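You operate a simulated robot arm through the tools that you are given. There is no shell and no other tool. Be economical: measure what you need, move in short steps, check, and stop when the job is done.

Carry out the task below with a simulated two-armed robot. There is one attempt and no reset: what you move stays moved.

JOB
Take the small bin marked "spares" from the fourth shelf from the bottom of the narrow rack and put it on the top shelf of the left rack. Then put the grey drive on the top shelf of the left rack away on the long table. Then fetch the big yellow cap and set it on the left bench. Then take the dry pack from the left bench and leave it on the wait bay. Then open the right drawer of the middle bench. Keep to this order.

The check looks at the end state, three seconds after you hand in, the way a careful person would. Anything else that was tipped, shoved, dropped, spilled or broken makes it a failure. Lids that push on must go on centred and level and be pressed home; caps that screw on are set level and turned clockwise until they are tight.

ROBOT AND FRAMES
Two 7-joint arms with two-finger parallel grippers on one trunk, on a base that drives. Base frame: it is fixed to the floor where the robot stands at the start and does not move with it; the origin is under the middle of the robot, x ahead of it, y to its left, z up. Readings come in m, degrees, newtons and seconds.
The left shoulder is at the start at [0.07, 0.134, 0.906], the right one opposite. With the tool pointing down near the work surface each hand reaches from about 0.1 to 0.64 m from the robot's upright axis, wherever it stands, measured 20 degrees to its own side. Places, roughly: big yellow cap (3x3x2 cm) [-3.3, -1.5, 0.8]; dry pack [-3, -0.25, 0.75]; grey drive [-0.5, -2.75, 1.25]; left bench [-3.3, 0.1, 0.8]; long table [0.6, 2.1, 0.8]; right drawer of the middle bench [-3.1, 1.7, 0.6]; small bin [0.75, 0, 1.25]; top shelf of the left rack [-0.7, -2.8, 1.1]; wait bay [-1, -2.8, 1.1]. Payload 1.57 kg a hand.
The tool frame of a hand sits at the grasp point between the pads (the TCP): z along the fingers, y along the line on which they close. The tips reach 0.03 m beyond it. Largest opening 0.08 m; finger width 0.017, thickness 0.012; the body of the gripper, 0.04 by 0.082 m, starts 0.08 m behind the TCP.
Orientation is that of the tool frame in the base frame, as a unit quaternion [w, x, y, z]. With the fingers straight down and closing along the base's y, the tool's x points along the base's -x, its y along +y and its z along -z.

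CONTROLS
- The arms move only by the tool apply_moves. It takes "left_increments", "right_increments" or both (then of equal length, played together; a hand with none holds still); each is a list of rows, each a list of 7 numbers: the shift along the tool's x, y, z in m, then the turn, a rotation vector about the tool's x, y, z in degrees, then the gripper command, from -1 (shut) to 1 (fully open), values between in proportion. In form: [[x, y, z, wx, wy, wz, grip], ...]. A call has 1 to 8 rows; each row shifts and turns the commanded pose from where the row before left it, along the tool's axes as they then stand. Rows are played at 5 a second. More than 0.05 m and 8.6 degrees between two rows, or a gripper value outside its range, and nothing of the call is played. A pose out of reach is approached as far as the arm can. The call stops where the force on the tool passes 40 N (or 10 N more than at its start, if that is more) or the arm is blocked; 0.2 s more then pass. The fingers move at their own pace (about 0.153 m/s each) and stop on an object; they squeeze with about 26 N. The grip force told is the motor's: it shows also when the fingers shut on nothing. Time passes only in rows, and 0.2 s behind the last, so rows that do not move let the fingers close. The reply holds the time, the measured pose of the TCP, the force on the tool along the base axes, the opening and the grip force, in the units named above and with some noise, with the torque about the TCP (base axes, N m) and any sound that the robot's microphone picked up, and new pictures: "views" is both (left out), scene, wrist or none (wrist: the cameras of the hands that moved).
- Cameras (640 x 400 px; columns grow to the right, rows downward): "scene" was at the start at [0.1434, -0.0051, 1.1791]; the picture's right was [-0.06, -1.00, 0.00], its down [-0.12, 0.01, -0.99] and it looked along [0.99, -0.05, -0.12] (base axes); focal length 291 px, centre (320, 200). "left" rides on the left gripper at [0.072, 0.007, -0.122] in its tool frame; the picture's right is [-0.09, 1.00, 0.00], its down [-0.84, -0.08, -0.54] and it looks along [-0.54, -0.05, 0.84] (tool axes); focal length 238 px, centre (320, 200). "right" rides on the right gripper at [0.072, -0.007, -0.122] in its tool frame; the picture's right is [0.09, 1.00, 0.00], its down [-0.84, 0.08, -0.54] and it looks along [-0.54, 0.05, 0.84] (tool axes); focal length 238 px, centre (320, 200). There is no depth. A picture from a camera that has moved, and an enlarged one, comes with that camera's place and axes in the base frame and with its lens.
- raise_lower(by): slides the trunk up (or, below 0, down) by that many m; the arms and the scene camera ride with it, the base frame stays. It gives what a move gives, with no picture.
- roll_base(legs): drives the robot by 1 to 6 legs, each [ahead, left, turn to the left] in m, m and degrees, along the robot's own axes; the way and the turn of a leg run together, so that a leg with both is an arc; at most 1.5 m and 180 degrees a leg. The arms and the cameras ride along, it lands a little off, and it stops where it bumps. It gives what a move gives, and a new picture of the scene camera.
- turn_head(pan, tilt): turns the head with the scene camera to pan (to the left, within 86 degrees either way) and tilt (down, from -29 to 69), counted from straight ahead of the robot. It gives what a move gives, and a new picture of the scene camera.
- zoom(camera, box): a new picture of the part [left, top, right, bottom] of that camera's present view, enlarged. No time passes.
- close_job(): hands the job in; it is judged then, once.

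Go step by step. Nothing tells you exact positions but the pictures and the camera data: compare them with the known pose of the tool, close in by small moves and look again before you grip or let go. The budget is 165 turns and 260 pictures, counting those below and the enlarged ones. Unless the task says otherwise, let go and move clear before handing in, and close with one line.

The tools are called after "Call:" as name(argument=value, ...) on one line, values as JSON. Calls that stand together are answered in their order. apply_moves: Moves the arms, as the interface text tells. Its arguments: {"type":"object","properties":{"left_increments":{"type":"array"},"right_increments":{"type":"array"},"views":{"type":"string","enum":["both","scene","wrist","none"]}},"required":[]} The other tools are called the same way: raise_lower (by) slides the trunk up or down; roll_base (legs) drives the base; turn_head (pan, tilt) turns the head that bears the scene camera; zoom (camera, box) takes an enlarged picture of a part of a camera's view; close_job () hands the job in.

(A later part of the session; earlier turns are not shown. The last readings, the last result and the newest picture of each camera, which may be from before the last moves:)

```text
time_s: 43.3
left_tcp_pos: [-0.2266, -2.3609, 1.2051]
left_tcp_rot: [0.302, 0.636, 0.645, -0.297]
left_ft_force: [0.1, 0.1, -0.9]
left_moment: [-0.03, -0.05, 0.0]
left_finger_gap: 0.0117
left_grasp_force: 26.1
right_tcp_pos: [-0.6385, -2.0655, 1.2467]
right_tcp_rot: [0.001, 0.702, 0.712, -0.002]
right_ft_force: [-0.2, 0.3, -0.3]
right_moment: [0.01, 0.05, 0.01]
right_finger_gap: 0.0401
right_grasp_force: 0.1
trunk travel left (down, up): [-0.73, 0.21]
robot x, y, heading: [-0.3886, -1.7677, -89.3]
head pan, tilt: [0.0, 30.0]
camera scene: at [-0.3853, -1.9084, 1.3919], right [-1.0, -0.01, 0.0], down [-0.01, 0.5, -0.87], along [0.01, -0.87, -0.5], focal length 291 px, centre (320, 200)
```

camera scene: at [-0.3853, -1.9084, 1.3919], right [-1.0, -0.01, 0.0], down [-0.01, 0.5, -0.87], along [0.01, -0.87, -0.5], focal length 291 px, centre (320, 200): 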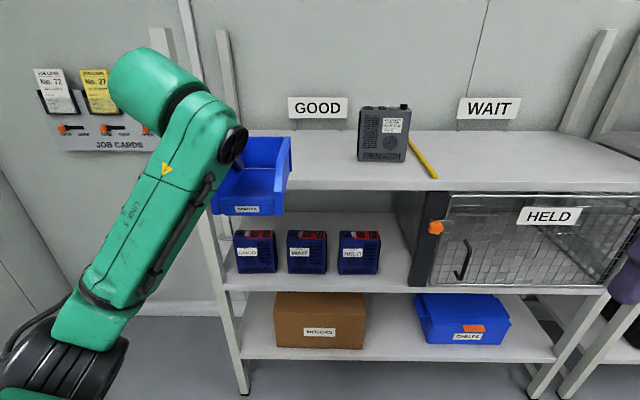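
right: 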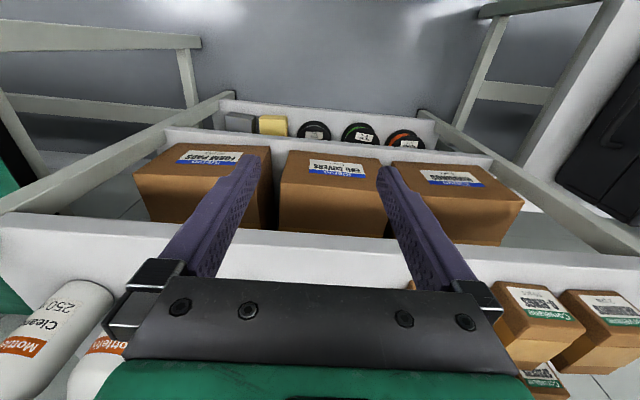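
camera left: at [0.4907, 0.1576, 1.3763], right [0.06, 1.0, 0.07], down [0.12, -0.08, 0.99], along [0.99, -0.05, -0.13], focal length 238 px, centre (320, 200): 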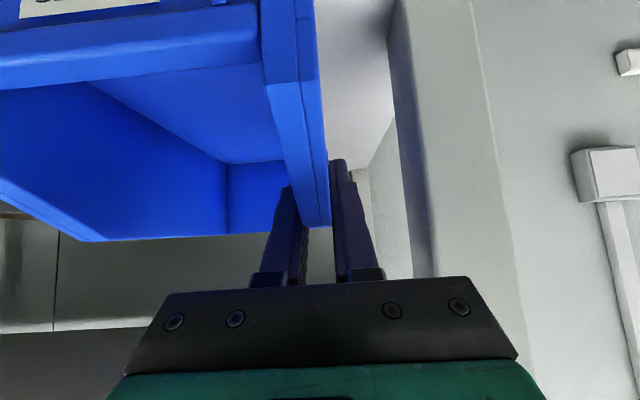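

Clearance looks fine; drive the last 0.3 m.

Call:
roll_base(legs=[[0.29, -0.02, -0.8]])

Call:
zoom(camera="left", box=[0, 0, 640, 400])

Call:
zoom(camera="scene", box=[160, 100, 400, 260])

```text
time_s: 45.3
left_tcp_pos: [-0.258, -2.6534, 1.2051]
left_tcp_rot: [0.299, 0.643, 0.638, -0.3]
left_ft_force: [0.6, -0.1, -1.0]
left_moment: [-0.01, -0.05, -0.02]
left_finger_gap: 0.0115
left_grasp_force: 25.5
right_tcp_pos: [-0.6621, -2.349, 1.2483]
right_tcp_rot: [0.001, 0.71, 0.704, -0.002]
right_ft_force: [0.0, 0.1, 0.2]
right_moment: [-0.02, 0.02, 0.0]
right_finger_gap: 0.0403
right_grasp_force: 0.0
trunk travel left (down, up): [-0.73, 0.21]
robot x, y, heading: [-0.408, -2.0565, -90.3]
head pan, tilt: [0.0, 30.0]
camera scene: at [-0.407, -2.1972, 1.3921], right [-1.0, 0.01, 0.0], down [0.0, 0.5, -0.87], along [-0.01, -0.87, -0.5], focal length 291 px, centre (320, 200)
```

scene: 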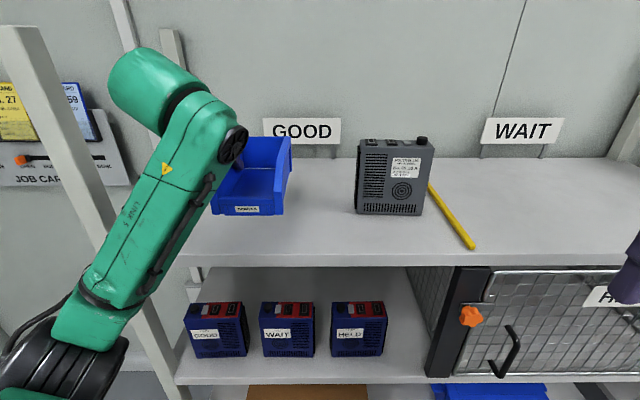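

```text
1.00 times, centred on (320, 200) of left (not enlarged: the box is as wide or as high as the picture)
camera zoom: at [-0.2513, -2.5143, 1.2268], right [1.0, -0.07, 0.07], down [-0.08, -0.12, 0.99], along [-0.06, -0.99, -0.13], focal length 238 px, centre (320, 200)
```

zoom: 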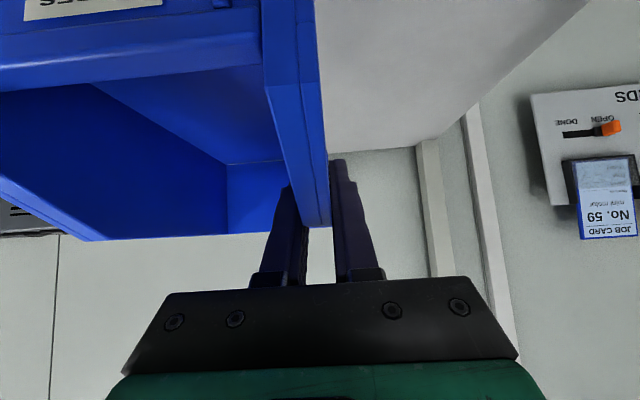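

```text
2.50 times, centred on (280, 180) of scene
camera zoom: at [-0.407, -2.1972, 1.3921], right [-1.0, 0.01, 0.0], down [0.0, 0.5, -0.87], along [-0.01, -0.87, -0.5], focal length 727 px, centre (420, 250)
```

zoom: 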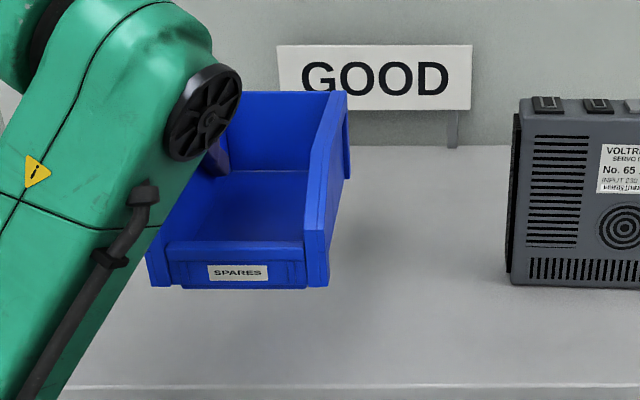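

Refined: shelf z≈1.06, front edge y≈−2.585. Extend 8 cm further and lower toward the shelf.

Call:
apply_moves(left_increments=[[-0.0257, 0, 0.0306, 0, 0, 0, -1], [-0.0257, 0, 0.0306, 0, 0, 0, -1], [0.0179, 0, 0.015, 0, 0, 0, -1], [0.0179, 0, 0.015, 0, 0, 0, -1], [0.0179, 0, 0.015, 0, 0, 0, -1], [0, 0, 0, 0, 0, 0, -1]], views="scene")

Call:
zoom(camera="scene", box=[160, 100, 400, 260])

```text
time_s: 46.7
left_tcp_pos: [-0.2581, -2.7345, 1.1336]
left_tcp_rot: [0.298, 0.643, 0.639, -0.299]
left_ft_force: [0.2, -0.5, -0.5]
left_moment: [-0.01, -0.04, 0.03]
left_finger_gap: 0.0117
left_grasp_force: 26.1
right_tcp_pos: [-0.6614, -2.3512, 1.2477]
right_tcp_rot: [0.0, 0.71, 0.705, -0.001]
right_ft_force: [0.2, -0.1, 0.0]
right_moment: [0.02, 0.01, 0.02]
right_finger_gap: 0.0399
right_grasp_force: 0.1
trunk travel left (down, up): [-0.73, 0.21]
robot x, y, heading: [-0.4064, -2.0595, -90.3]
head pan, tilt: [0.0, 30.0]
camera scene: at [-0.407, -2.1987, 1.3919], right [-1.0, 0.01, 0.0], down [0.0, 0.5, -0.87], along [-0.01, -0.87, -0.5], focal length 291 px, centre (320, 200)
```

scene: 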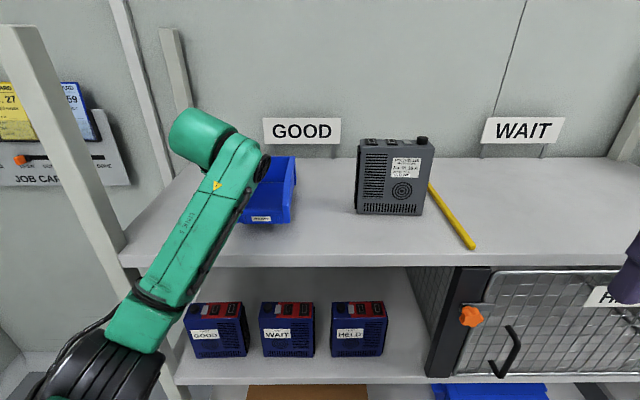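

```text
2.50 times, centred on (280, 180) of scene
camera zoom: at [-0.407, -2.1987, 1.3919], right [-1.0, 0.01, 0.0], down [0.0, 0.5, -0.87], along [-0.01, -0.87, -0.5], focal length 727 px, centre (420, 250)
```

zoom: 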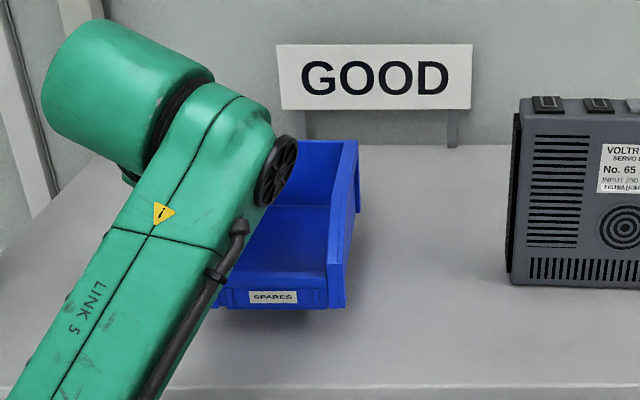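

About 2 cm above the shelf. Lower in small steps.

Call:
apply_moves(left_increments=[[0.0031, 0, 0.0026, 0, 0, 0, -1], [0.0031, 0, 0.0026, 0, 0, 0, -1], [0.0031, 0, 0.0026, 0, 0, 0, -1], [0.0031, 0, 0.0026, 0, 0, 0, -1], [0, 0, 0, 0, 0, 0, -1]], views="none")

Call:
zoom(camera="scene", box=[200, 140, 320, 240])

```text
time_s: 47.9
left_tcp_pos: [-0.2578, -2.7364, 1.1173]
left_tcp_rot: [0.297, 0.643, 0.639, -0.3]
left_ft_force: [-0.3, 0.4, -1.3]
left_moment: [-0.06, -0.03, -0.01]
left_finger_gap: 0.0115
left_grasp_force: 26.0
right_tcp_pos: [-0.6625, -2.3504, 1.2478]
right_tcp_rot: [0.0, 0.709, 0.705, -0.001]
right_ft_force: [0.0, -0.4, 1.2]
right_moment: [0.0, -0.01, 0.02]
right_finger_gap: 0.04
right_grasp_force: 0.0
trunk travel left (down, up): [-0.73, 0.21]
robot x, y, heading: [-0.406, -2.059, -90.1]
head pan, tilt: [0.0, 30.0]
```

```text
4.00 times, centred on (260, 190) of scene
camera zoom: at [-0.4071, -2.1988, 1.3919], right [-1.0, 0.01, 0.0], down [0.0, 0.5, -0.87], along [-0.01, -0.87, -0.5], focal length 1164 px, centre (560, 240)
```

zoom: 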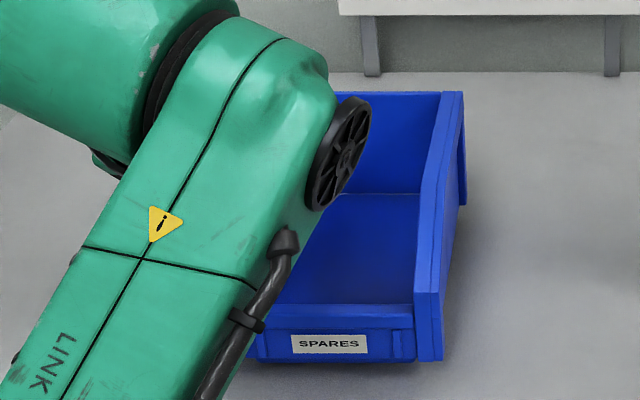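

Call:
apply_moves(left_increments=[[0.0023, 0, 0.0019, 0, 0, 0, -1], [0.0023, 0, 0.0019, 0, 0, 0, -1], [0, 0, 0, 0, 0, 0, -1]], views="none")

Call:
apply_moves(left_increments=[[0.0015, 0, 0.0013, 0, 0, 0, -1], [0, 0, 0, 0, 0, 0, -1]], views="none")

Call:
zoom(camera="scene", box=[200, 140, 320, 240])

```text
time_s: 48.7
left_tcp_pos: [-0.2587, -2.735, 1.1138]
left_tcp_rot: [0.299, 0.642, 0.639, -0.301]
left_ft_force: [1.5, -3.1, 9.3]
left_moment: [0.71, 0.08, -0.05]
left_finger_gap: 0.0114
left_grasp_force: 25.2
right_tcp_pos: [-0.6636, -2.3486, 1.2485]
right_tcp_rot: [0.001, 0.709, 0.705, -0.001]
right_ft_force: [0.0, 0.1, 0.3]
right_moment: [-0.02, 0.0, -0.01]
right_finger_gap: 0.0402
right_grasp_force: 0.1
trunk travel left (down, up): [-0.73, 0.21]
robot x, y, heading: [-0.4085, -2.0547, -90.1]
head pan, tilt: [0.0, 30.0]
```

```text
time_s: 49.3
left_tcp_pos: [-0.258, -2.733, 1.1134]
left_tcp_rot: [0.3, 0.642, 0.638, -0.302]
left_ft_force: [2.4, -6.8, 20.7]
left_moment: [0.2, 0.02, 0.01]
left_finger_gap: 0.0118
left_grasp_force: 26.0
right_tcp_pos: [-0.6626, -2.3478, 1.2483]
right_tcp_rot: [0.002, 0.71, 0.705, -0.001]
right_ft_force: [0.3, -0.2, 0.4]
right_moment: [0.04, 0.0, 0.01]
right_finger_gap: 0.0401
right_grasp_force: 0.1
trunk travel left (down, up): [-0.73, 0.21]
robot x, y, heading: [-0.4064, -2.0604, -90.5]
head pan, tilt: [0.0, 30.0]
```

```text
4.00 times, centred on (260, 190) of scene
camera zoom: at [-0.4072, -2.1966, 1.3923], right [-1.0, 0.01, 0.0], down [0.0, 0.5, -0.87], along [-0.01, -0.87, -0.5], focal length 1164 px, centre (560, 240)
```

zoom: 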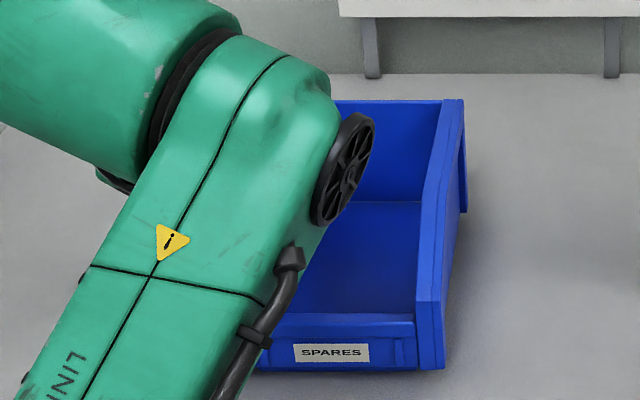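

The bin rests on the shelf. Release, lift straight up, retreat.

Call:
apply_moves(left_increments=[[-0.0015, 0, -0.0013, 0, 0, 0, -1], [0, 0, 0, 0, 0, 0, 0], [0, 0, 0, 0, 0, 0, 0], [-0.023, 0, -0.0193, 0, 0, 0, 0], [-0.023, 0, -0.0193, 0, 0, 0, 0], [-0.023, 0, -0.0193, 0, 0, 0, 0]], views="scene")

```text
time_s: 50.7
left_tcp_pos: [-0.2586, -2.7337, 1.2015]
left_tcp_rot: [0.299, 0.643, 0.639, -0.299]
left_ft_force: [0.0, 0.9, 0.0]
left_moment: [0.0, -0.02, 0.0]
left_finger_gap: 0.04
left_grasp_force: 0.1
right_tcp_pos: [-0.663, -2.3495, 1.2473]
right_tcp_rot: [0.002, 0.71, 0.704, -0.002]
right_ft_force: [0.7, -0.2, -0.3]
right_moment: [-0.02, -0.01, 0.06]
right_finger_gap: 0.0401
right_grasp_force: 0.0
trunk travel left (down, up): [-0.73, 0.21]
robot x, y, heading: [-0.4065, -2.0583, -90.4]
head pan, tilt: [0.0, 30.0]
camera scene: at [-0.4075, -2.198, 1.3919], right [-1.0, 0.01, 0.0], down [0.0, 0.5, -0.87], along [-0.01, -0.87, -0.5], focal length 291 px, centre (320, 200)
```

scene: 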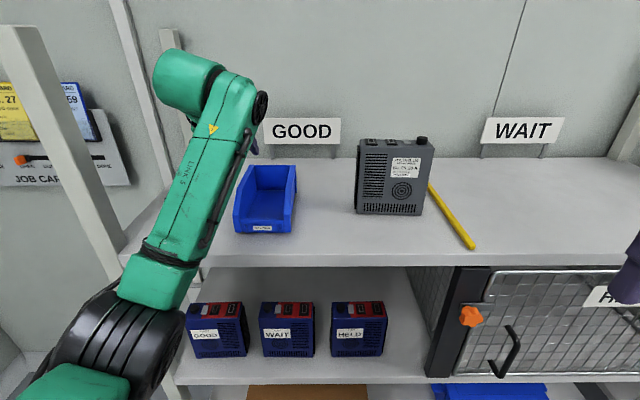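

Bin is placed. Now look closely at the grey drive to find a graspable dimension.

Call:
apply_moves(left_increments=[[0.03, 0, -0.036, 0, 0, 0, 0.5], [0.03, 0, -0.036, 0, 0, 0, 1], [0.03, 0, -0.036, 0, 0, 0, 1], [0.03, 0, -0.036, 0, 0, 0, 1], [-0.023, 0, -0.0193, 0, 0, 0, 1], [-0.023, 0, -0.0193, 0, 0, 0, 1]], views="none")

Call:
raise_lower(by=0.2)

Call:
turn_head(pan=0, tilt=40)

Call:
zoom(camera="scene", box=[320, 100, 480, 230])

```text
time_s: 52.1
left_tcp_pos: [-0.2586, -2.546, 1.2628]
left_tcp_rot: [0.298, 0.643, 0.638, -0.301]
left_ft_force: [0.2, 0.3, -0.2]
left_moment: [-0.03, -0.06, -0.02]
left_finger_gap: 0.0801
left_grasp_force: 0.1
right_tcp_pos: [-0.661, -2.3488, 1.2473]
right_tcp_rot: [0.001, 0.709, 0.705, -0.001]
right_ft_force: [-0.9, -0.8, 0.4]
right_moment: [0.02, 0.03, -0.01]
right_finger_gap: 0.0401
right_grasp_force: 0.0
trunk travel left (down, up): [-0.73, 0.21]
robot x, y, heading: [-0.4039, -2.057, -90.5]
head pan, tilt: [0.0, 30.0]
```

```text
time_s: 54.2
left_tcp_pos: [-0.2588, -2.5464, 1.4631]
left_tcp_rot: [0.299, 0.642, 0.639, -0.3]
left_ft_force: [0.0, 0.1, 0.0]
left_moment: [0.0, 0.01, 0.0]
left_finger_gap: 0.0802
left_grasp_force: 0.1
right_tcp_pos: [-0.6626, -2.3498, 1.4468]
right_tcp_rot: [0.001, 0.709, 0.705, 0.0]
right_ft_force: [0.1, -0.6, -0.7]
right_moment: [0.0, 0.0, 0.01]
right_finger_gap: 0.0399
right_grasp_force: 0.1
trunk travel left (down, up): [-0.93, 0.01]
robot x, y, heading: [-0.4042, -2.0606, -90.5]
head pan, tilt: [0.0, 30.0]
```

```text
time_s: 55.0
left_tcp_pos: [-0.2582, -2.546, 1.4629]
left_tcp_rot: [0.297, 0.643, 0.639, -0.3]
left_ft_force: [0.2, -0.1, 0.1]
left_moment: [0.02, 0.01, 0.01]
left_finger_gap: 0.08
left_grasp_force: 0.1
right_tcp_pos: [-0.6624, -2.3506, 1.4479]
right_tcp_rot: [0.001, 0.71, 0.704, -0.002]
right_ft_force: [0.2, 0.5, -0.8]
right_moment: [0.01, 0.02, -0.02]
right_finger_gap: 0.0402
right_grasp_force: 0.1
trunk travel left (down, up): [-0.93, 0.01]
robot x, y, heading: [-0.4066, -2.0576, -90.4]
head pan, tilt: [0.0, 40.0]
camera scene: at [-0.4071, -2.1933, 1.5766], right [-1.0, 0.01, 0.0], down [0.0, 0.64, -0.77], along [-0.01, -0.77, -0.64], focal length 291 px, centre (320, 200)
```

scene: 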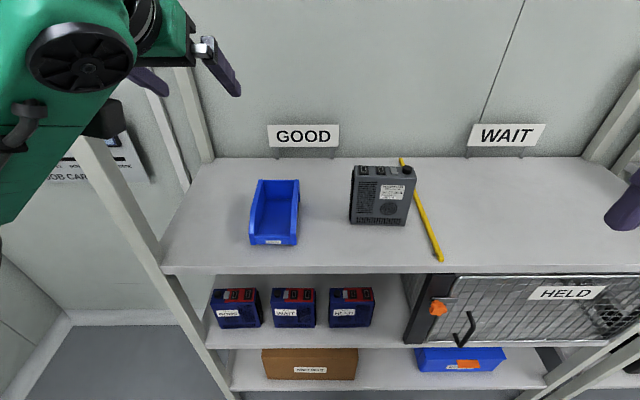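

```text
3.08 times, centred on (400, 165) of scene
camera zoom: at [-0.4071, -2.1933, 1.5766], right [-1.0, 0.01, 0.0], down [0.0, 0.64, -0.77], along [-0.01, -0.77, -0.64], focal length 895 px, centre (74, 308)
```

zoom: 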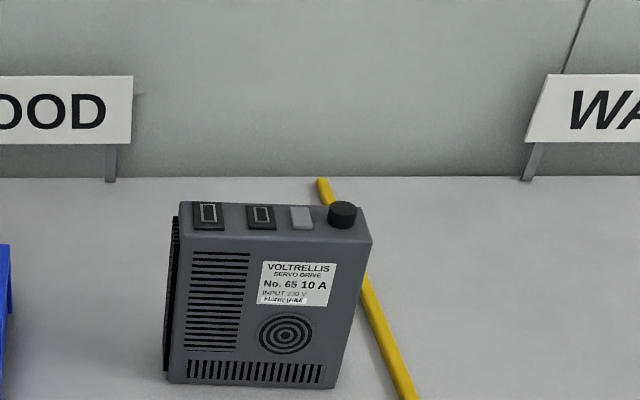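

The drive is about 0.135 wide × 0.045 deep × 0.146 high at x≈−0.55, y≈−2.735, slightly yawed. I'll grip it front-to-back from above with the right hand, so rotate that hand and drive a little closer.

Call:
apply_moves(right_increments=[[0, 0, 0, 0, 0, -8.4, 0.4], [0, 0, 0, 0, 0, -8.4, 1], [0, 0, 0, 0, 0, -8.4, 1], [0, 0, 0, 0, 0, -8.4, 1], [0, 0, 0, 0, 0, -8.4, 1], [0, 0, 0, 0, 0, -8.4, 1], [0, 0, 0, 0, 0, -8.4, 1], [0, 0, 0, 0, 0, -8.4, 1]], views="none")

Call:
roll_base(legs=[[0.12, 0, 0]])

Call:
apply_moves(right_increments=[[0, 0, 0, 0, 0, -8.4, 1], [0, 0, 0, 0, 0, -8.2, 1], [0, 0, 0, 0, 0, 0, 1]], views="wrist")

```text
time_s: 56.8
left_tcp_pos: [-0.2579, -2.5466, 1.4618]
left_tcp_rot: [0.298, 0.643, 0.639, -0.3]
left_ft_force: [0.0, 0.4, 0.4]
left_moment: [-0.01, 0.0, 0.01]
left_finger_gap: 0.0799
left_grasp_force: 0.0
right_tcp_pos: [-0.6602, -2.35, 1.4474]
right_tcp_rot: [0.0, 0.199, 0.98, -0.002]
right_ft_force: [-0.6, 0.4, -0.6]
right_moment: [0.02, 0.01, -0.02]
right_finger_gap: 0.0802
right_grasp_force: 0.0
trunk travel left (down, up): [-0.93, 0.01]
robot x, y, heading: [-0.4053, -2.0585, -90.6]
head pan, tilt: [0.0, 40.0]
```

```text
time_s: 58.0
left_tcp_pos: [-0.2597, -2.6601, 1.465]
left_tcp_rot: [0.299, 0.643, 0.637, -0.302]
left_ft_force: [-0.7, 0.3, 0.1]
left_moment: [-0.02, 0.02, -0.03]
left_finger_gap: 0.08
left_grasp_force: 0.0
right_tcp_pos: [-0.6621, -2.4631, 1.4493]
right_tcp_rot: [0.0, 0.2, 0.98, -0.004]
right_ft_force: [0.3, 0.2, 0.6]
right_moment: [-0.02, 0.0, 0.04]
right_finger_gap: 0.0799
right_grasp_force: 0.1
trunk travel left (down, up): [-0.93, 0.01]
robot x, y, heading: [-0.4063, -2.1761, -90.5]
head pan, tilt: [0.0, 40.0]
camera scene: at [-0.4078, -2.3058, 1.5772], right [-1.0, 0.01, 0.0], down [0.0, 0.64, -0.77], along [-0.01, -0.77, -0.64], focal length 291 px, centre (320, 200)
```

scene: 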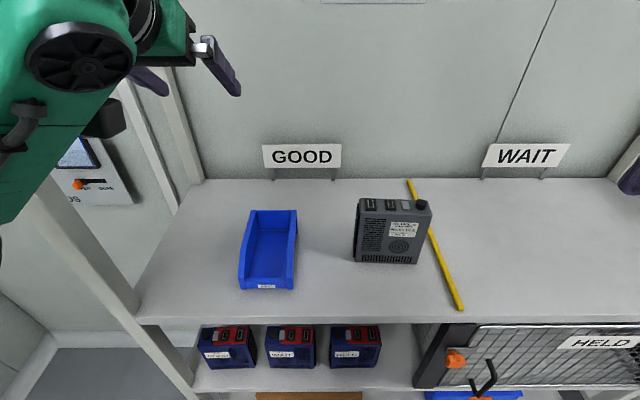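

```text
time_s: 58.8
left_tcp_pos: [-0.2589, -2.6667, 1.4629]
left_tcp_rot: [0.298, 0.643, 0.639, -0.299]
left_ft_force: [-0.8, 1.0, 1.1]
left_moment: [-0.04, -0.01, 0.01]
left_finger_gap: 0.0801
left_grasp_force: 0.1
right_tcp_pos: [-0.6624, -2.4696, 1.4477]
right_tcp_rot: [0.0, 0.055, 0.998, 0.0]
right_ft_force: [-0.9, -0.3, -0.4]
right_moment: [0.03, -0.03, -0.02]
right_finger_gap: 0.0801
right_grasp_force: 0.1
trunk travel left (down, up): [-0.93, 0.01]
robot x, y, heading: [-0.4091, -2.1778, -90.2]
head pan, tilt: [0.0, 40.0]
camera right: at [-0.7351, -2.469, 1.5682], right [0.02, 1.0, 0.0], down [0.84, -0.02, 0.54], along [0.54, -0.01, -0.84], focal length 238 px, centre (320, 200)
```

right: 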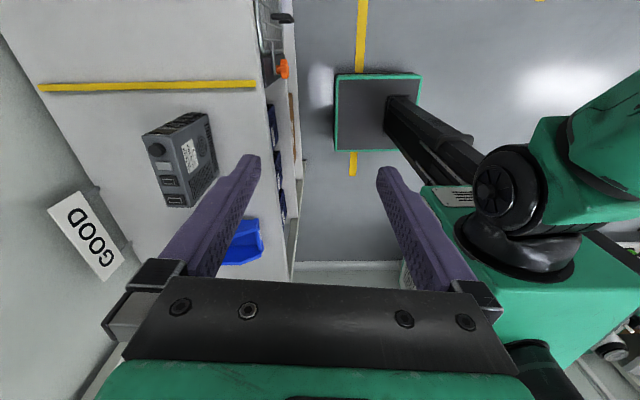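

Good view from the wrist; enlarge the drive to measure it.

Call:
zoom(camera="right", box=[120, 90, 240, 230])

Call:
zoom(camera="scene", box=[330, 170, 470, 290])

```text
2.86 times, centred on (180, 160) of right
camera zoom: at [-0.7351, -2.469, 1.5682], right [0.02, 1.0, 0.0], down [0.84, -0.02, 0.54], along [0.54, -0.01, -0.84], focal length 681 px, centre (720, 314)
```

zoom: 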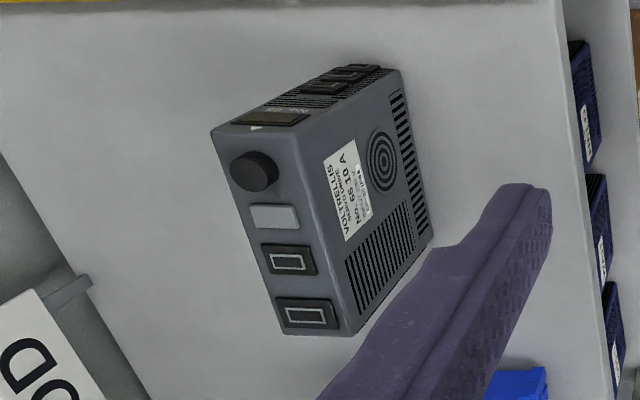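

```text
3.33 times, centred on (400, 230) of scene
camera zoom: at [-0.4078, -2.3136, 1.5765], right [-1.0, 0.01, 0.0], down [0.0, 0.64, -0.77], along [-0.01, -0.77, -0.64], focal length 970 px, centre (53, 100)
```

zoom: 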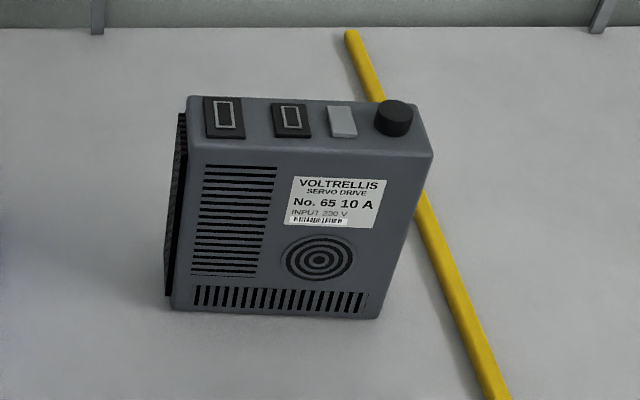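

Drive top centre is at about (−0.558, −2.725), top z≈1.21. Move the right hand over it.

Call:
apply_moves(right_increments=[[-0.0219, -0.0403, 0, 0, 0, 0, 1], [-0.0219, -0.0403, 0, 0, 0, 0, 1], [-0.0219, -0.0403, 0, 0, 0, 0, 1], [-0.0219, -0.0403, 0, 0, 0, 0, 1], [-0.0219, -0.0403, 0, 0, 0, 0, 1], [-0.0219, -0.0403, 0, 0, 0, -1.5, 1], [0, 0, 0.05, 0, 0, 0, 1], [0, 0, 0.05, 0, 0, 0, 1]], views="both")

```text
time_s: 60.6
left_tcp_pos: [-0.2603, -2.6672, 1.4633]
left_tcp_rot: [0.297, 0.643, 0.638, -0.3]
left_ft_force: [0.0, 0.6, -0.1]
left_moment: [0.01, 0.0, -0.01]
left_finger_gap: 0.0802
left_grasp_force: 0.1
right_tcp_pos: [-0.5936, -2.6671, 1.3053]
right_tcp_rot: [0.001, 0.043, 0.999, -0.002]
right_ft_force: [-0.2, 0.3, -0.6]
right_moment: [-0.02, -0.02, 0.0]
right_finger_gap: 0.0799
right_grasp_force: 0.0
right hand out of reach, approached as far as the arm can: row 4, 5, 6
trunk travel left (down, up): [-0.93, 0.01]
robot x, y, heading: [-0.4091, -2.1794, -90.5]
head pan, tilt: [0.0, 40.0]
camera scene: at [-0.4089, -2.3137, 1.5765], right [-1.0, 0.01, 0.0], down [0.0, 0.64, -0.77], along [0.0, -0.77, -0.64], focal length 291 px, centre (320, 200)
camera right: at [-0.6664, -2.6672, 1.4254], right [0.0, 1.0, 0.0], down [0.84, 0.01, 0.54], along [0.54, 0.0, -0.84], focal length 238 px, centre (320, 200)
```

scene: 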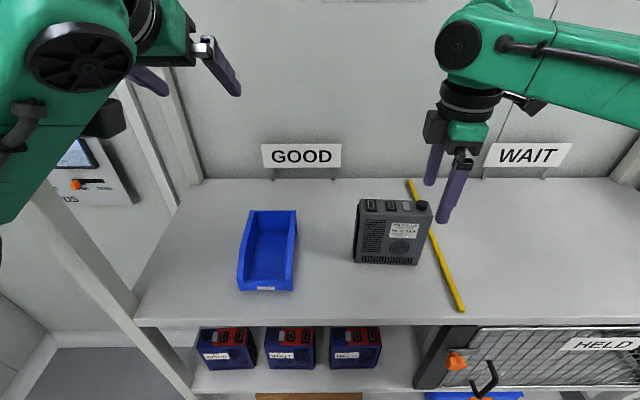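
right: 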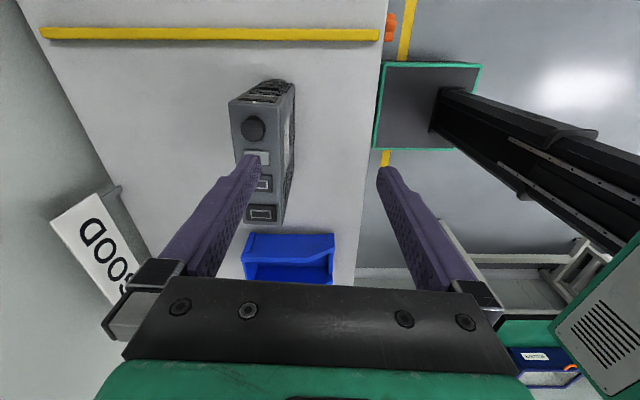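

The arm hit its reach limit; I'll use the base for the last 6 cm forward and 3.5 cm left.

Call:
roll_base(legs=[[0.058, 0.035, 0]])

Call:
zoom(camera="right", box=[0, 0, 640, 400])

```text
time_s: 61.6
left_tcp_pos: [-0.2256, -2.722, 1.4653]
left_tcp_rot: [0.299, 0.643, 0.638, -0.3]
left_ft_force: [0.3, -0.6, 0.2]
left_moment: [-0.01, -0.02, 0.01]
left_finger_gap: 0.08
left_grasp_force: 0.2
right_tcp_pos: [-0.5601, -2.7218, 1.3056]
right_tcp_rot: [0.0, 0.043, 0.999, -0.003]
right_ft_force: [-0.2, 0.7, 0.0]
right_moment: [-0.01, 0.01, 0.0]
right_finger_gap: 0.08
right_grasp_force: 0.1
trunk travel left (down, up): [-0.93, 0.01]
robot x, y, heading: [-0.3722, -2.2378, -90.3]
head pan, tilt: [0.0, 40.0]
camera scene: at [-0.375, -2.3685, 1.5769], right [-1.0, 0.01, 0.0], down [0.01, 0.64, -0.77], along [0.0, -0.77, -0.64], focal length 291 px, centre (320, 200)
```

scene: 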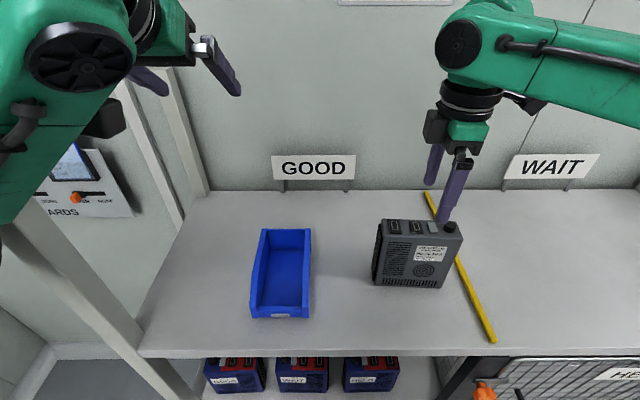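

```text
1.00 times, centred on (320, 200) of right (not enlarged: the box is as wide or as high as the picture)
camera zoom: at [-0.6325, -2.7223, 1.4272], right [0.0, 1.0, -0.01], down [0.84, 0.01, 0.54], along [0.54, 0.0, -0.84], focal length 238 px, centre (320, 200)
```

zoom: 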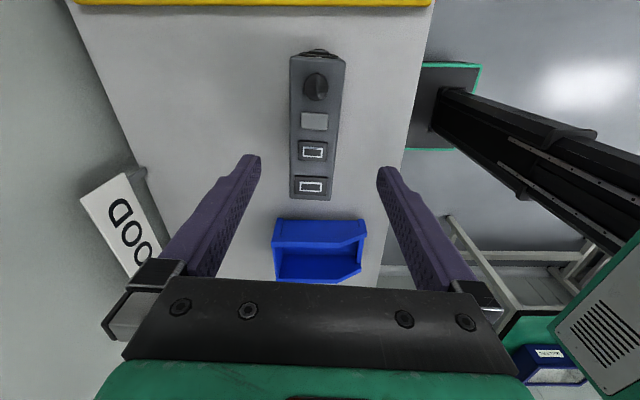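

Aligned over the drive. Descend 12.5 cm and close.

Call:
apply_moves(right_increments=[[0, -0.001, 0.04, 0, 0, 0, 1], [0, 0, 0.04, 0, 0, 0, 1], [0, 0, 0.03, 0, 0, 0, 1], [0, 0, 0.018, 0, 0, 0, 1], [0, 0, 0, 0, 0, 0, 0.3], [0, 0, 0, 0, 0, 0, -1], [0, 0, 0, 0, 0, 0, -1], [0, 0, 0, 0, 0, 0, -1]], views="both")

```text
time_s: 63.4
left_tcp_pos: [-0.2242, -2.7263, 1.4628]
left_tcp_rot: [0.298, 0.643, 0.639, -0.3]
left_ft_force: [0.1, 0.7, -0.1]
left_moment: [-0.01, 0.02, -0.03]
left_finger_gap: 0.0799
left_grasp_force: 0.0
right_tcp_pos: [-0.5595, -2.7257, 1.1757]
right_tcp_rot: [0.001, 0.043, 0.999, -0.002]
right_ft_force: [-0.9, -1.6, 1.9]
right_moment: [0.01, -0.22, 0.04]
right_finger_gap: 0.0457
right_grasp_force: 25.6
trunk travel left (down, up): [-0.93, 0.01]
robot x, y, heading: [-0.374, -2.2391, -90.4]
head pan, tilt: [0.0, 40.0]
camera scene: at [-0.3734, -2.3723, 1.5765], right [-1.0, 0.01, 0.0], down [0.0, 0.64, -0.77], along [0.0, -0.77, -0.64], focal length 291 px, centre (320, 200)
camera right: at [-0.632, -2.7267, 1.2972], right [0.0, 1.0, 0.0], down [0.84, 0.01, 0.54], along [0.54, 0.0, -0.84], focal length 238 px, centre (320, 200)
```

scene: 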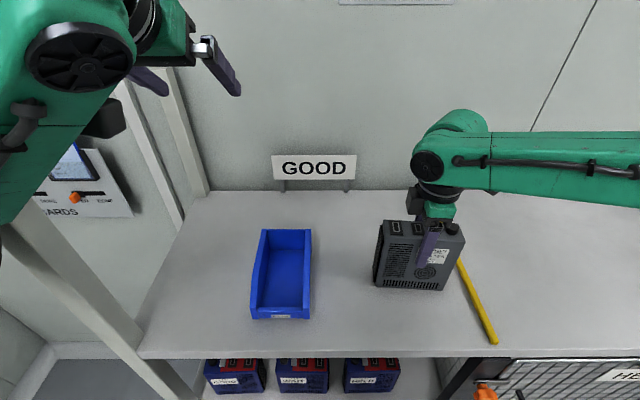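
right: 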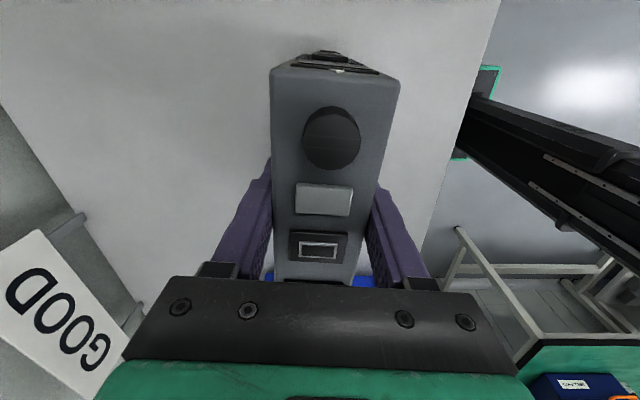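

Held at 45.7 mm. Lift 6 cm and check.

Call:
apply_moves(right_increments=[[0, 0, -0.01, 0, 0, 0, -1], [0, 0, -0.02, 0, 0, 0, -1], [0, 0, -0.03, 0, 0, 0, -1], [0, 0, 0, 0, 0, 0, -1]], views="both")

```text
time_s: 64.4
left_tcp_pos: [-0.2245, -2.7268, 1.4611]
left_tcp_rot: [0.297, 0.643, 0.638, -0.3]
left_ft_force: [-0.6, 0.1, -0.5]
left_moment: [0.0, -0.02, 0.03]
left_finger_gap: 0.0801
left_grasp_force: 0.0
right_tcp_pos: [-0.5612, -2.7277, 1.237]
right_tcp_rot: [0.0, 0.044, 0.999, 0.0]
right_ft_force: [0.5, -0.9, -9.5]
right_moment: [-0.01, 0.03, 0.01]
right_finger_gap: 0.0458
right_grasp_force: 25.7
trunk travel left (down, up): [-0.93, 0.01]
robot x, y, heading: [-0.3778, -2.238, -90.4]
head pan, tilt: [0.0, 40.0]
camera scene: at [-0.3739, -2.3743, 1.5763], right [-1.0, 0.01, 0.0], down [0.0, 0.64, -0.76], along [0.0, -0.76, -0.64], focal length 291 px, centre (320, 200)
camera right: at [-0.6331, -2.7281, 1.3575], right [0.0, 1.0, 0.0], down [0.84, 0.0, 0.54], along [0.54, 0.0, -0.84], focal length 238 px, centre (320, 200)
```

scene: 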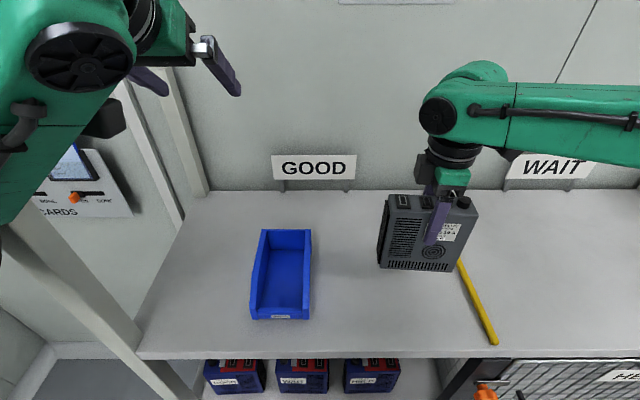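
right: 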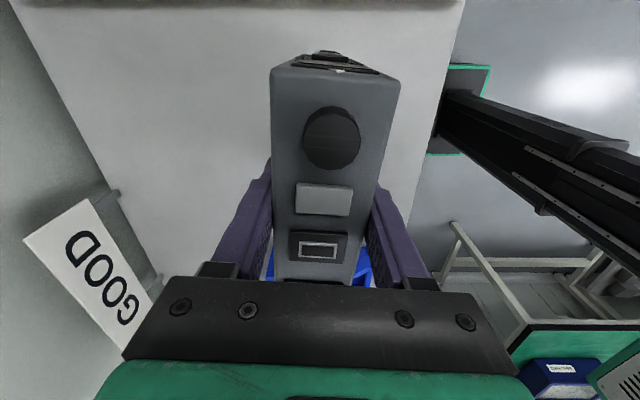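

Drive held securely. Back straight out, then turn round to face the long table side.

Call:
roll_base(legs=[[-1.3, 0, 0]])

Call:
turn_head(pan=0, tilt=20)

Call:
roll_base(legs=[[-0.6, 0, 0], [0, 0, 160]])

```text
time_s: 71.0
left_tcp_pos: [-0.2212, -1.418, 1.4622]
left_tcp_rot: [0.303, 0.632, 0.65, -0.294]
left_ft_force: [0.5, 0.2, -0.4]
left_moment: [0.02, -0.01, 0.02]
left_finger_gap: 0.0798
left_grasp_force: 0.1
right_tcp_pos: [-0.5584, -1.4302, 1.2366]
right_tcp_rot: [0.0, 0.027, 1.0, 0.0]
right_ft_force: [-0.1, 0.1, -9.2]
right_moment: [0.01, 0.0, 0.0]
right_finger_gap: 0.0456
right_grasp_force: 26.2
trunk travel left (down, up): [-0.93, 0.01]
robot x, y, heading: [-0.3906, -0.9268, -88.1]
head pan, tilt: [0.0, 40.0]
camera scene: at [-0.3836, -1.0698, 1.5762], right [-1.0, -0.03, 0.0], down [-0.02, 0.64, -0.76], along [0.02, -0.76, -0.64], focal length 291 px, centre (320, 200)
```

scene: 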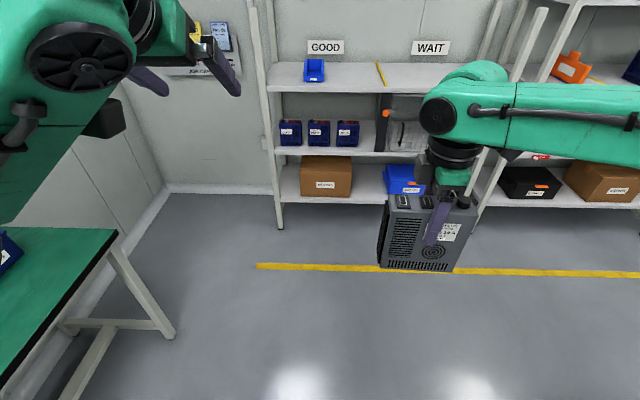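

```text
time_s: 71.8
left_tcp_pos: [-0.2217, -1.4153, 1.4637]
left_tcp_rot: [0.303, 0.632, 0.65, -0.295]
left_ft_force: [0.0, -0.8, -0.8]
left_moment: [-0.01, -0.02, 0.01]
left_finger_gap: 0.0798
left_grasp_force: 0.0
right_tcp_pos: [-0.5589, -1.4285, 1.2368]
right_tcp_rot: [-0.001, 0.026, 1.0, -0.001]
right_ft_force: [0.0, -0.5, -9.0]
right_moment: [0.01, 0.03, 0.0]
right_finger_gap: 0.046
right_grasp_force: 26.0
trunk travel left (down, up): [-0.93, 0.01]
robot x, y, heading: [-0.382, -0.9329, -88.3]
head pan, tilt: [0.0, 20.0]
camera scene: at [-0.3834, -1.0766, 1.6077], right [-1.0, -0.03, 0.0], down [-0.01, 0.34, -0.94], along [0.03, -0.94, -0.34], focal length 291 px, centre (320, 200)
```

scene: 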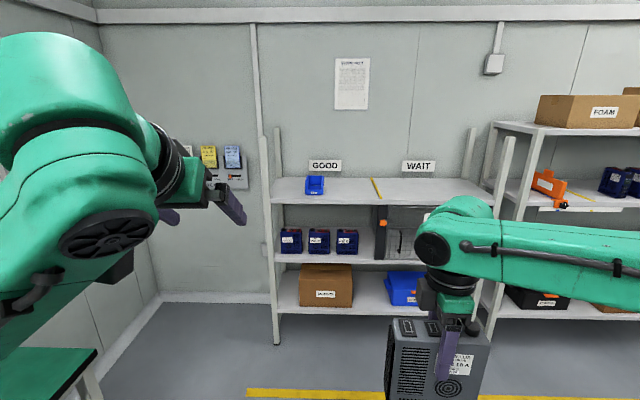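

```text
time_s: 81.8
left_tcp_pos: [-0.4057, 0.1826, 1.4624]
left_tcp_rot: [0.341, -0.537, 0.73, 0.25]
left_ft_force: [1.0, 0.7, 0.1]
left_moment: [0.03, 0.02, -0.03]
left_finger_gap: 0.0801
left_grasp_force: 0.0
right_tcp_pos: [-0.0839, 0.0848, 1.2368]
right_tcp_rot: [-0.001, 0.982, -0.19, 0.0]
right_ft_force: [-0.6, -0.4, -9.3]
right_moment: [-0.02, -0.02, 0.01]
right_finger_gap: 0.0461
right_grasp_force: 26.0
trunk travel left (down, up): [-0.93, 0.01]
robot x, y, heading: [-0.4039, -0.3303, 72.7]
head pan, tilt: [0.0, 20.0]
camera scene: at [-0.3607, -0.1915, 1.6077], right [0.96, -0.3, 0.0], down [-0.1, -0.33, -0.94], along [0.28, 0.9, -0.34], focal length 291 px, centre (320, 200)
```

scene: 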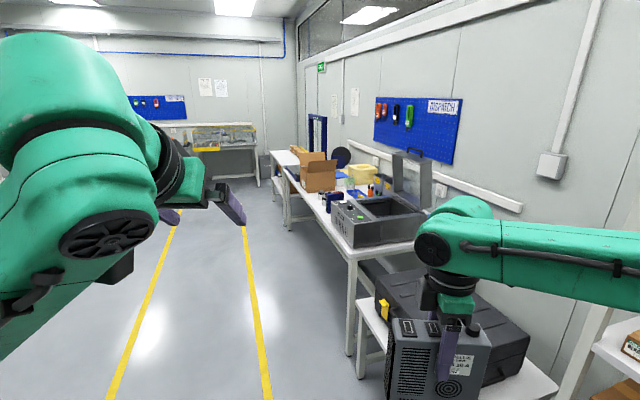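

The long table along the right-hand wall holds an open case, boxes etc. Zoom to find free space.

Call:
zoom(camera="scene", box=[260, 90, 480, 260])

```text
2.35 times, centred on (370, 175) of scene
camera zoom: at [-0.3607, -0.1915, 1.6077], right [0.96, -0.3, 0.0], down [-0.1, -0.33, -0.94], along [0.28, 0.9, -0.34], focal length 684 px, centre (202, 259)
```

zoom: 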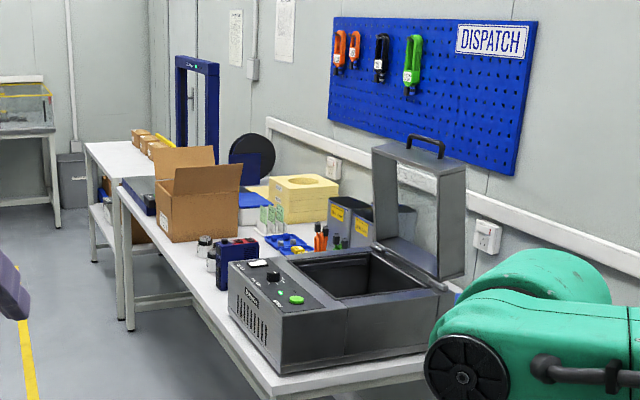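

I'll drive along the table and stop facing it to find a free patch.

Call:
roll_base(legs=[[0, 0, 17.3], [1.2, 0.05, 0]])

Call:
turn_head(pan=-60, tilt=30)

```text
time_s: 89.0
left_tcp_pos: [-0.6127, 1.3772, 1.464]
left_tcp_rot: [-0.299, 0.641, -0.64, -0.299]
left_ft_force: [-1.1, 0.5, 0.0]
left_moment: [-0.02, 0.04, 0.02]
left_finger_gap: 0.0799
left_grasp_force: 0.1
right_tcp_pos: [-0.2767, 1.3824, 1.238]
right_tcp_rot: [-0.001, 0.999, -0.039, 0.0]
right_ft_force: [0.0, 0.9, -8.9]
right_moment: [0.01, -0.08, 0.01]
right_finger_gap: 0.0459
right_grasp_force: 26.2
trunk travel left (down, up): [-0.93, 0.01]
robot x, y, heading: [-0.4582, 0.8919, 89.9]
head pan, tilt: [0.0, 20.0]
camera scene: at [-0.4579, 1.0345, 1.6079], right [1.0, 0.0, 0.0], down [0.0, -0.34, -0.94], along [0.0, 0.94, -0.34], focal length 291 px, centre (320, 200)
```

scene: 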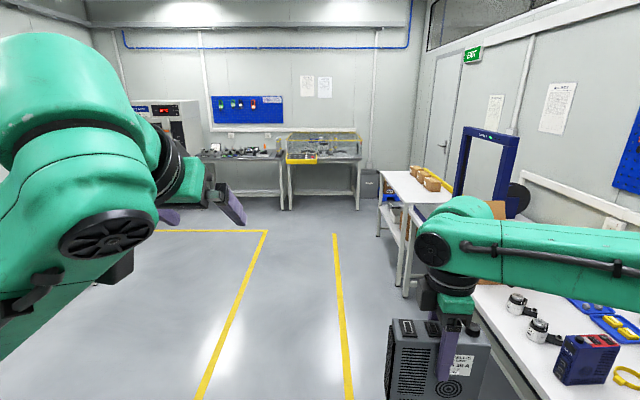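

```text
time_s: 90.3
left_tcp_pos: [-0.6131, 1.3791, 1.4627]
left_tcp_rot: [-0.298, 0.642, -0.64, -0.3]
left_ft_force: [-0.1, 1.1, -1.0]
left_moment: [0.03, 0.0, 0.02]
left_finger_gap: 0.0801
left_grasp_force: 0.1
right_tcp_pos: [-0.2769, 1.3817, 1.2365]
right_tcp_rot: [0.0, 0.999, -0.039, 0.0]
right_ft_force: [-0.1, 0.0, -9.6]
right_moment: [0.04, -0.01, 0.03]
right_finger_gap: 0.0459
right_grasp_force: 26.4
trunk travel left (down, up): [-0.93, 0.01]
robot x, y, heading: [-0.4628, 0.8889, 90.1]
head pan, tilt: [-60.0, 30.0]
camera scene: at [-0.3796, 0.9879, 1.5917], right [0.5, -0.86, 0.0], down [-0.43, -0.25, -0.87], along [0.75, 0.44, -0.5], focal length 291 px, centre (320, 200)
```

scene: 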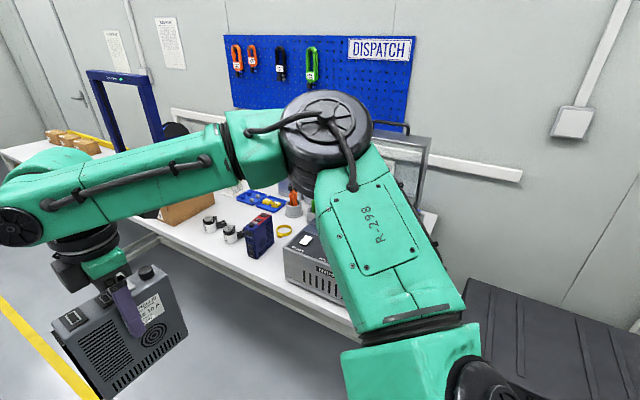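

Call:
roll_base(legs=[[0.9, 0.12, 0], [0, 0, -90]])

Call:
turn_head(pan=0, tilt=30)

```text
time_s: 99.0
left_tcp_pos: [-0.0963, 1.9523, 1.462]
left_tcp_rot: [0.422, 0.008, 0.906, -0.004]
left_ft_force: [-0.5, -0.5, 0.4]
left_moment: [-0.01, 0.01, 0.02]
left_finger_gap: 0.08
left_grasp_force: 0.0
right_tcp_pos: [-0.0983, 1.6159, 1.2371]
right_tcp_rot: [-0.001, -0.671, 0.742, 0.0]
right_ft_force: [0.2, 0.1, -8.8]
right_moment: [-0.02, -0.02, -0.02]
right_finger_gap: 0.0458
right_grasp_force: 25.8
trunk travel left (down, up): [-0.93, 0.01]
robot x, y, heading: [-0.5883, 1.8144, -1.0]
head pan, tilt: [-60.0, 30.0]
camera scene: at [-0.4898, 1.7283, 1.5917], right [-0.87, -0.48, 0.0], down [-0.24, 0.44, -0.87], along [0.42, -0.76, -0.5], focal length 291 px, centre (320, 200)
```

scene: 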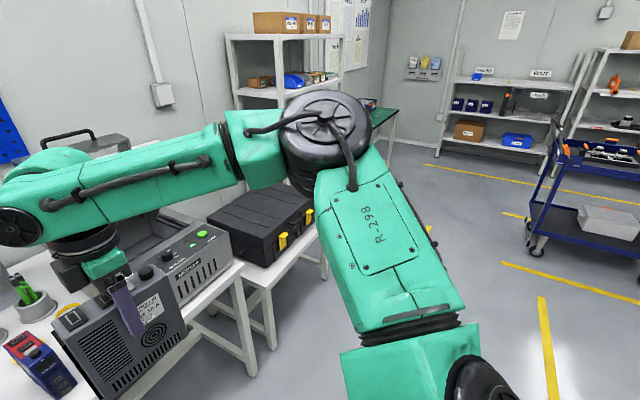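

```text
time_s: 100.3
left_tcp_pos: [-0.0945, 1.9507, 1.462]
left_tcp_rot: [0.423, 0.008, 0.906, -0.003]
left_ft_force: [0.6, -0.1, -0.4]
left_moment: [-0.01, 0.01, 0.03]
left_finger_gap: 0.08
left_grasp_force: 0.0
right_tcp_pos: [-0.0982, 1.6159, 1.2367]
right_tcp_rot: [0.0, -0.671, 0.742, 0.0]
right_ft_force: [-0.8, 0.6, -10.0]
right_moment: [-0.03, 0.0, -0.01]
right_finger_gap: 0.046
right_grasp_force: 25.9
trunk travel left (down, up): [-0.93, 0.01]
robot x, y, heading: [-0.5864, 1.8076, -1.0]
head pan, tilt: [0.0, 30.0]
camera scene: at [-0.4433, 1.8053, 1.5917], right [-0.02, -1.0, 0.0], down [-0.5, 0.01, -0.87], along [0.87, -0.02, -0.5], focal length 291 px, centre (320, 200)
```

scene: 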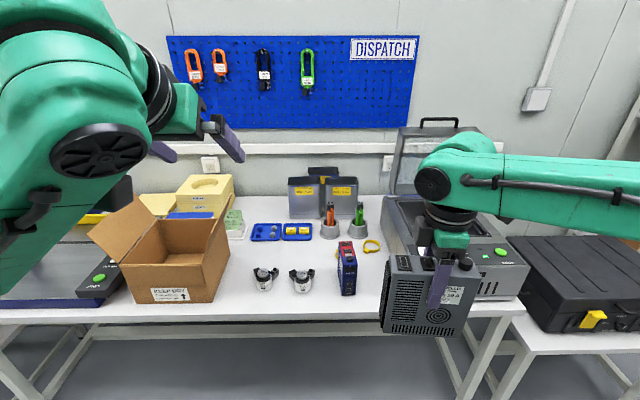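

Call:
zoom(camera="scene", box=[200, 180, 420, 320])

```text
2.86 times, centred on (310, 250) of scene
camera zoom: at [-0.4433, 1.8053, 1.5917], right [-0.02, -1.0, 0.0], down [-0.5, 0.01, -0.87], along [0.87, -0.02, -0.5], focal length 831 px, centre (349, 57)
```

zoom: 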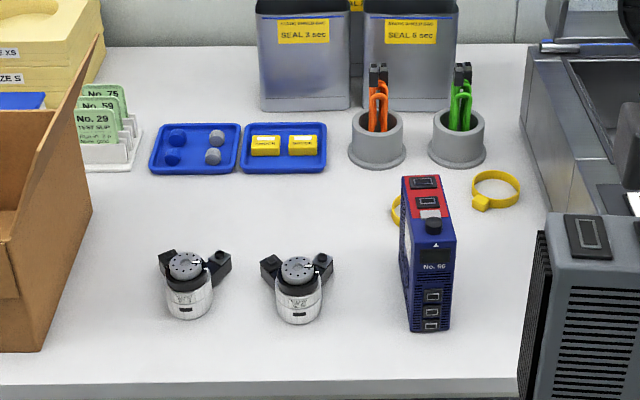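

There's a clear area behind the two cylinders and in front of the trays (x≈0.37–0.54, y≈1.77–2.08). I'll approach with the drive over it.

Call:
roll_base(legs=[[0, 0.285, 1], [0.36, 0, 0]])

Call:
turn_head(pan=-10, tilt=45)

```text
time_s: 104.2
left_tcp_pos: [0.2656, 2.2431, 1.4644]
left_tcp_rot: [0.425, 0.002, 0.905, -0.001]
left_ft_force: [-0.5, 0.4, 0.6]
left_moment: [0.02, -0.02, 0.01]
left_finger_gap: 0.08
left_grasp_force: 0.0
right_tcp_pos: [0.2666, 1.9059, 1.2377]
right_tcp_rot: [0.001, -0.677, 0.736, -0.001]
right_ft_force: [0.3, 0.3, -8.8]
right_moment: [-0.05, -0.04, 0.0]
right_finger_gap: 0.0459
right_grasp_force: 26.1
trunk travel left (down, up): [-0.93, 0.01]
robot x, y, heading: [-0.22, 2.0902, -0.3]
head pan, tilt: [0.0, 30.0]
camera scene: at [-0.0824, 2.0916, 1.5921], right [0.0, -1.0, 0.0], down [-0.5, 0.0, -0.87], along [0.87, 0.0, -0.5], focal length 291 px, centre (320, 200)
```

scene: 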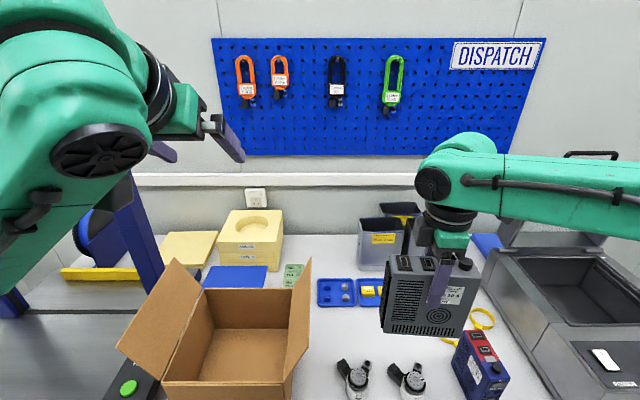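

```text
time_s: 105.0
left_tcp_pos: [0.2661, 2.242, 1.4637]
left_tcp_rot: [0.423, 0.002, 0.906, -0.001]
left_ft_force: [0.4, 0.1, -0.7]
left_moment: [0.02, 0.04, -0.01]
left_finger_gap: 0.0798
left_grasp_force: 0.1
right_tcp_pos: [0.2675, 1.9071, 1.2369]
right_tcp_rot: [0.0, -0.677, 0.736, 0.0]
right_ft_force: [0.1, -0.2, -8.7]
right_moment: [0.0, 0.03, 0.03]
right_finger_gap: 0.046
right_grasp_force: 26.8
trunk travel left (down, up): [-0.93, 0.01]
robot x, y, heading: [-0.2232, 2.0926, 0.0]
head pan, tilt: [-10.0, 45.0]
camera scene: at [-0.0894, 2.0777, 1.5692], right [-0.18, -0.98, 0.0], down [-0.7, 0.12, -0.71], along [0.7, -0.12, -0.71], focal length 291 px, centre (320, 200)
```

scene: 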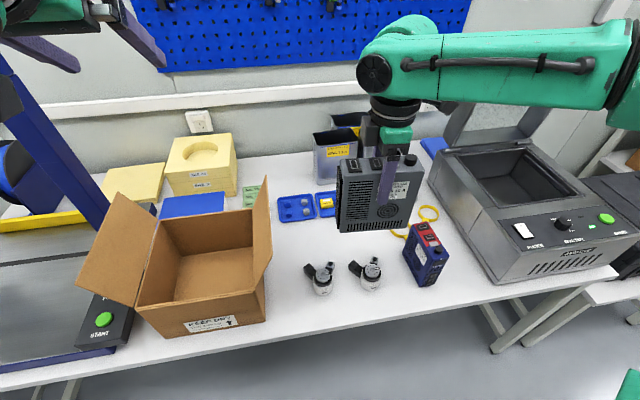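

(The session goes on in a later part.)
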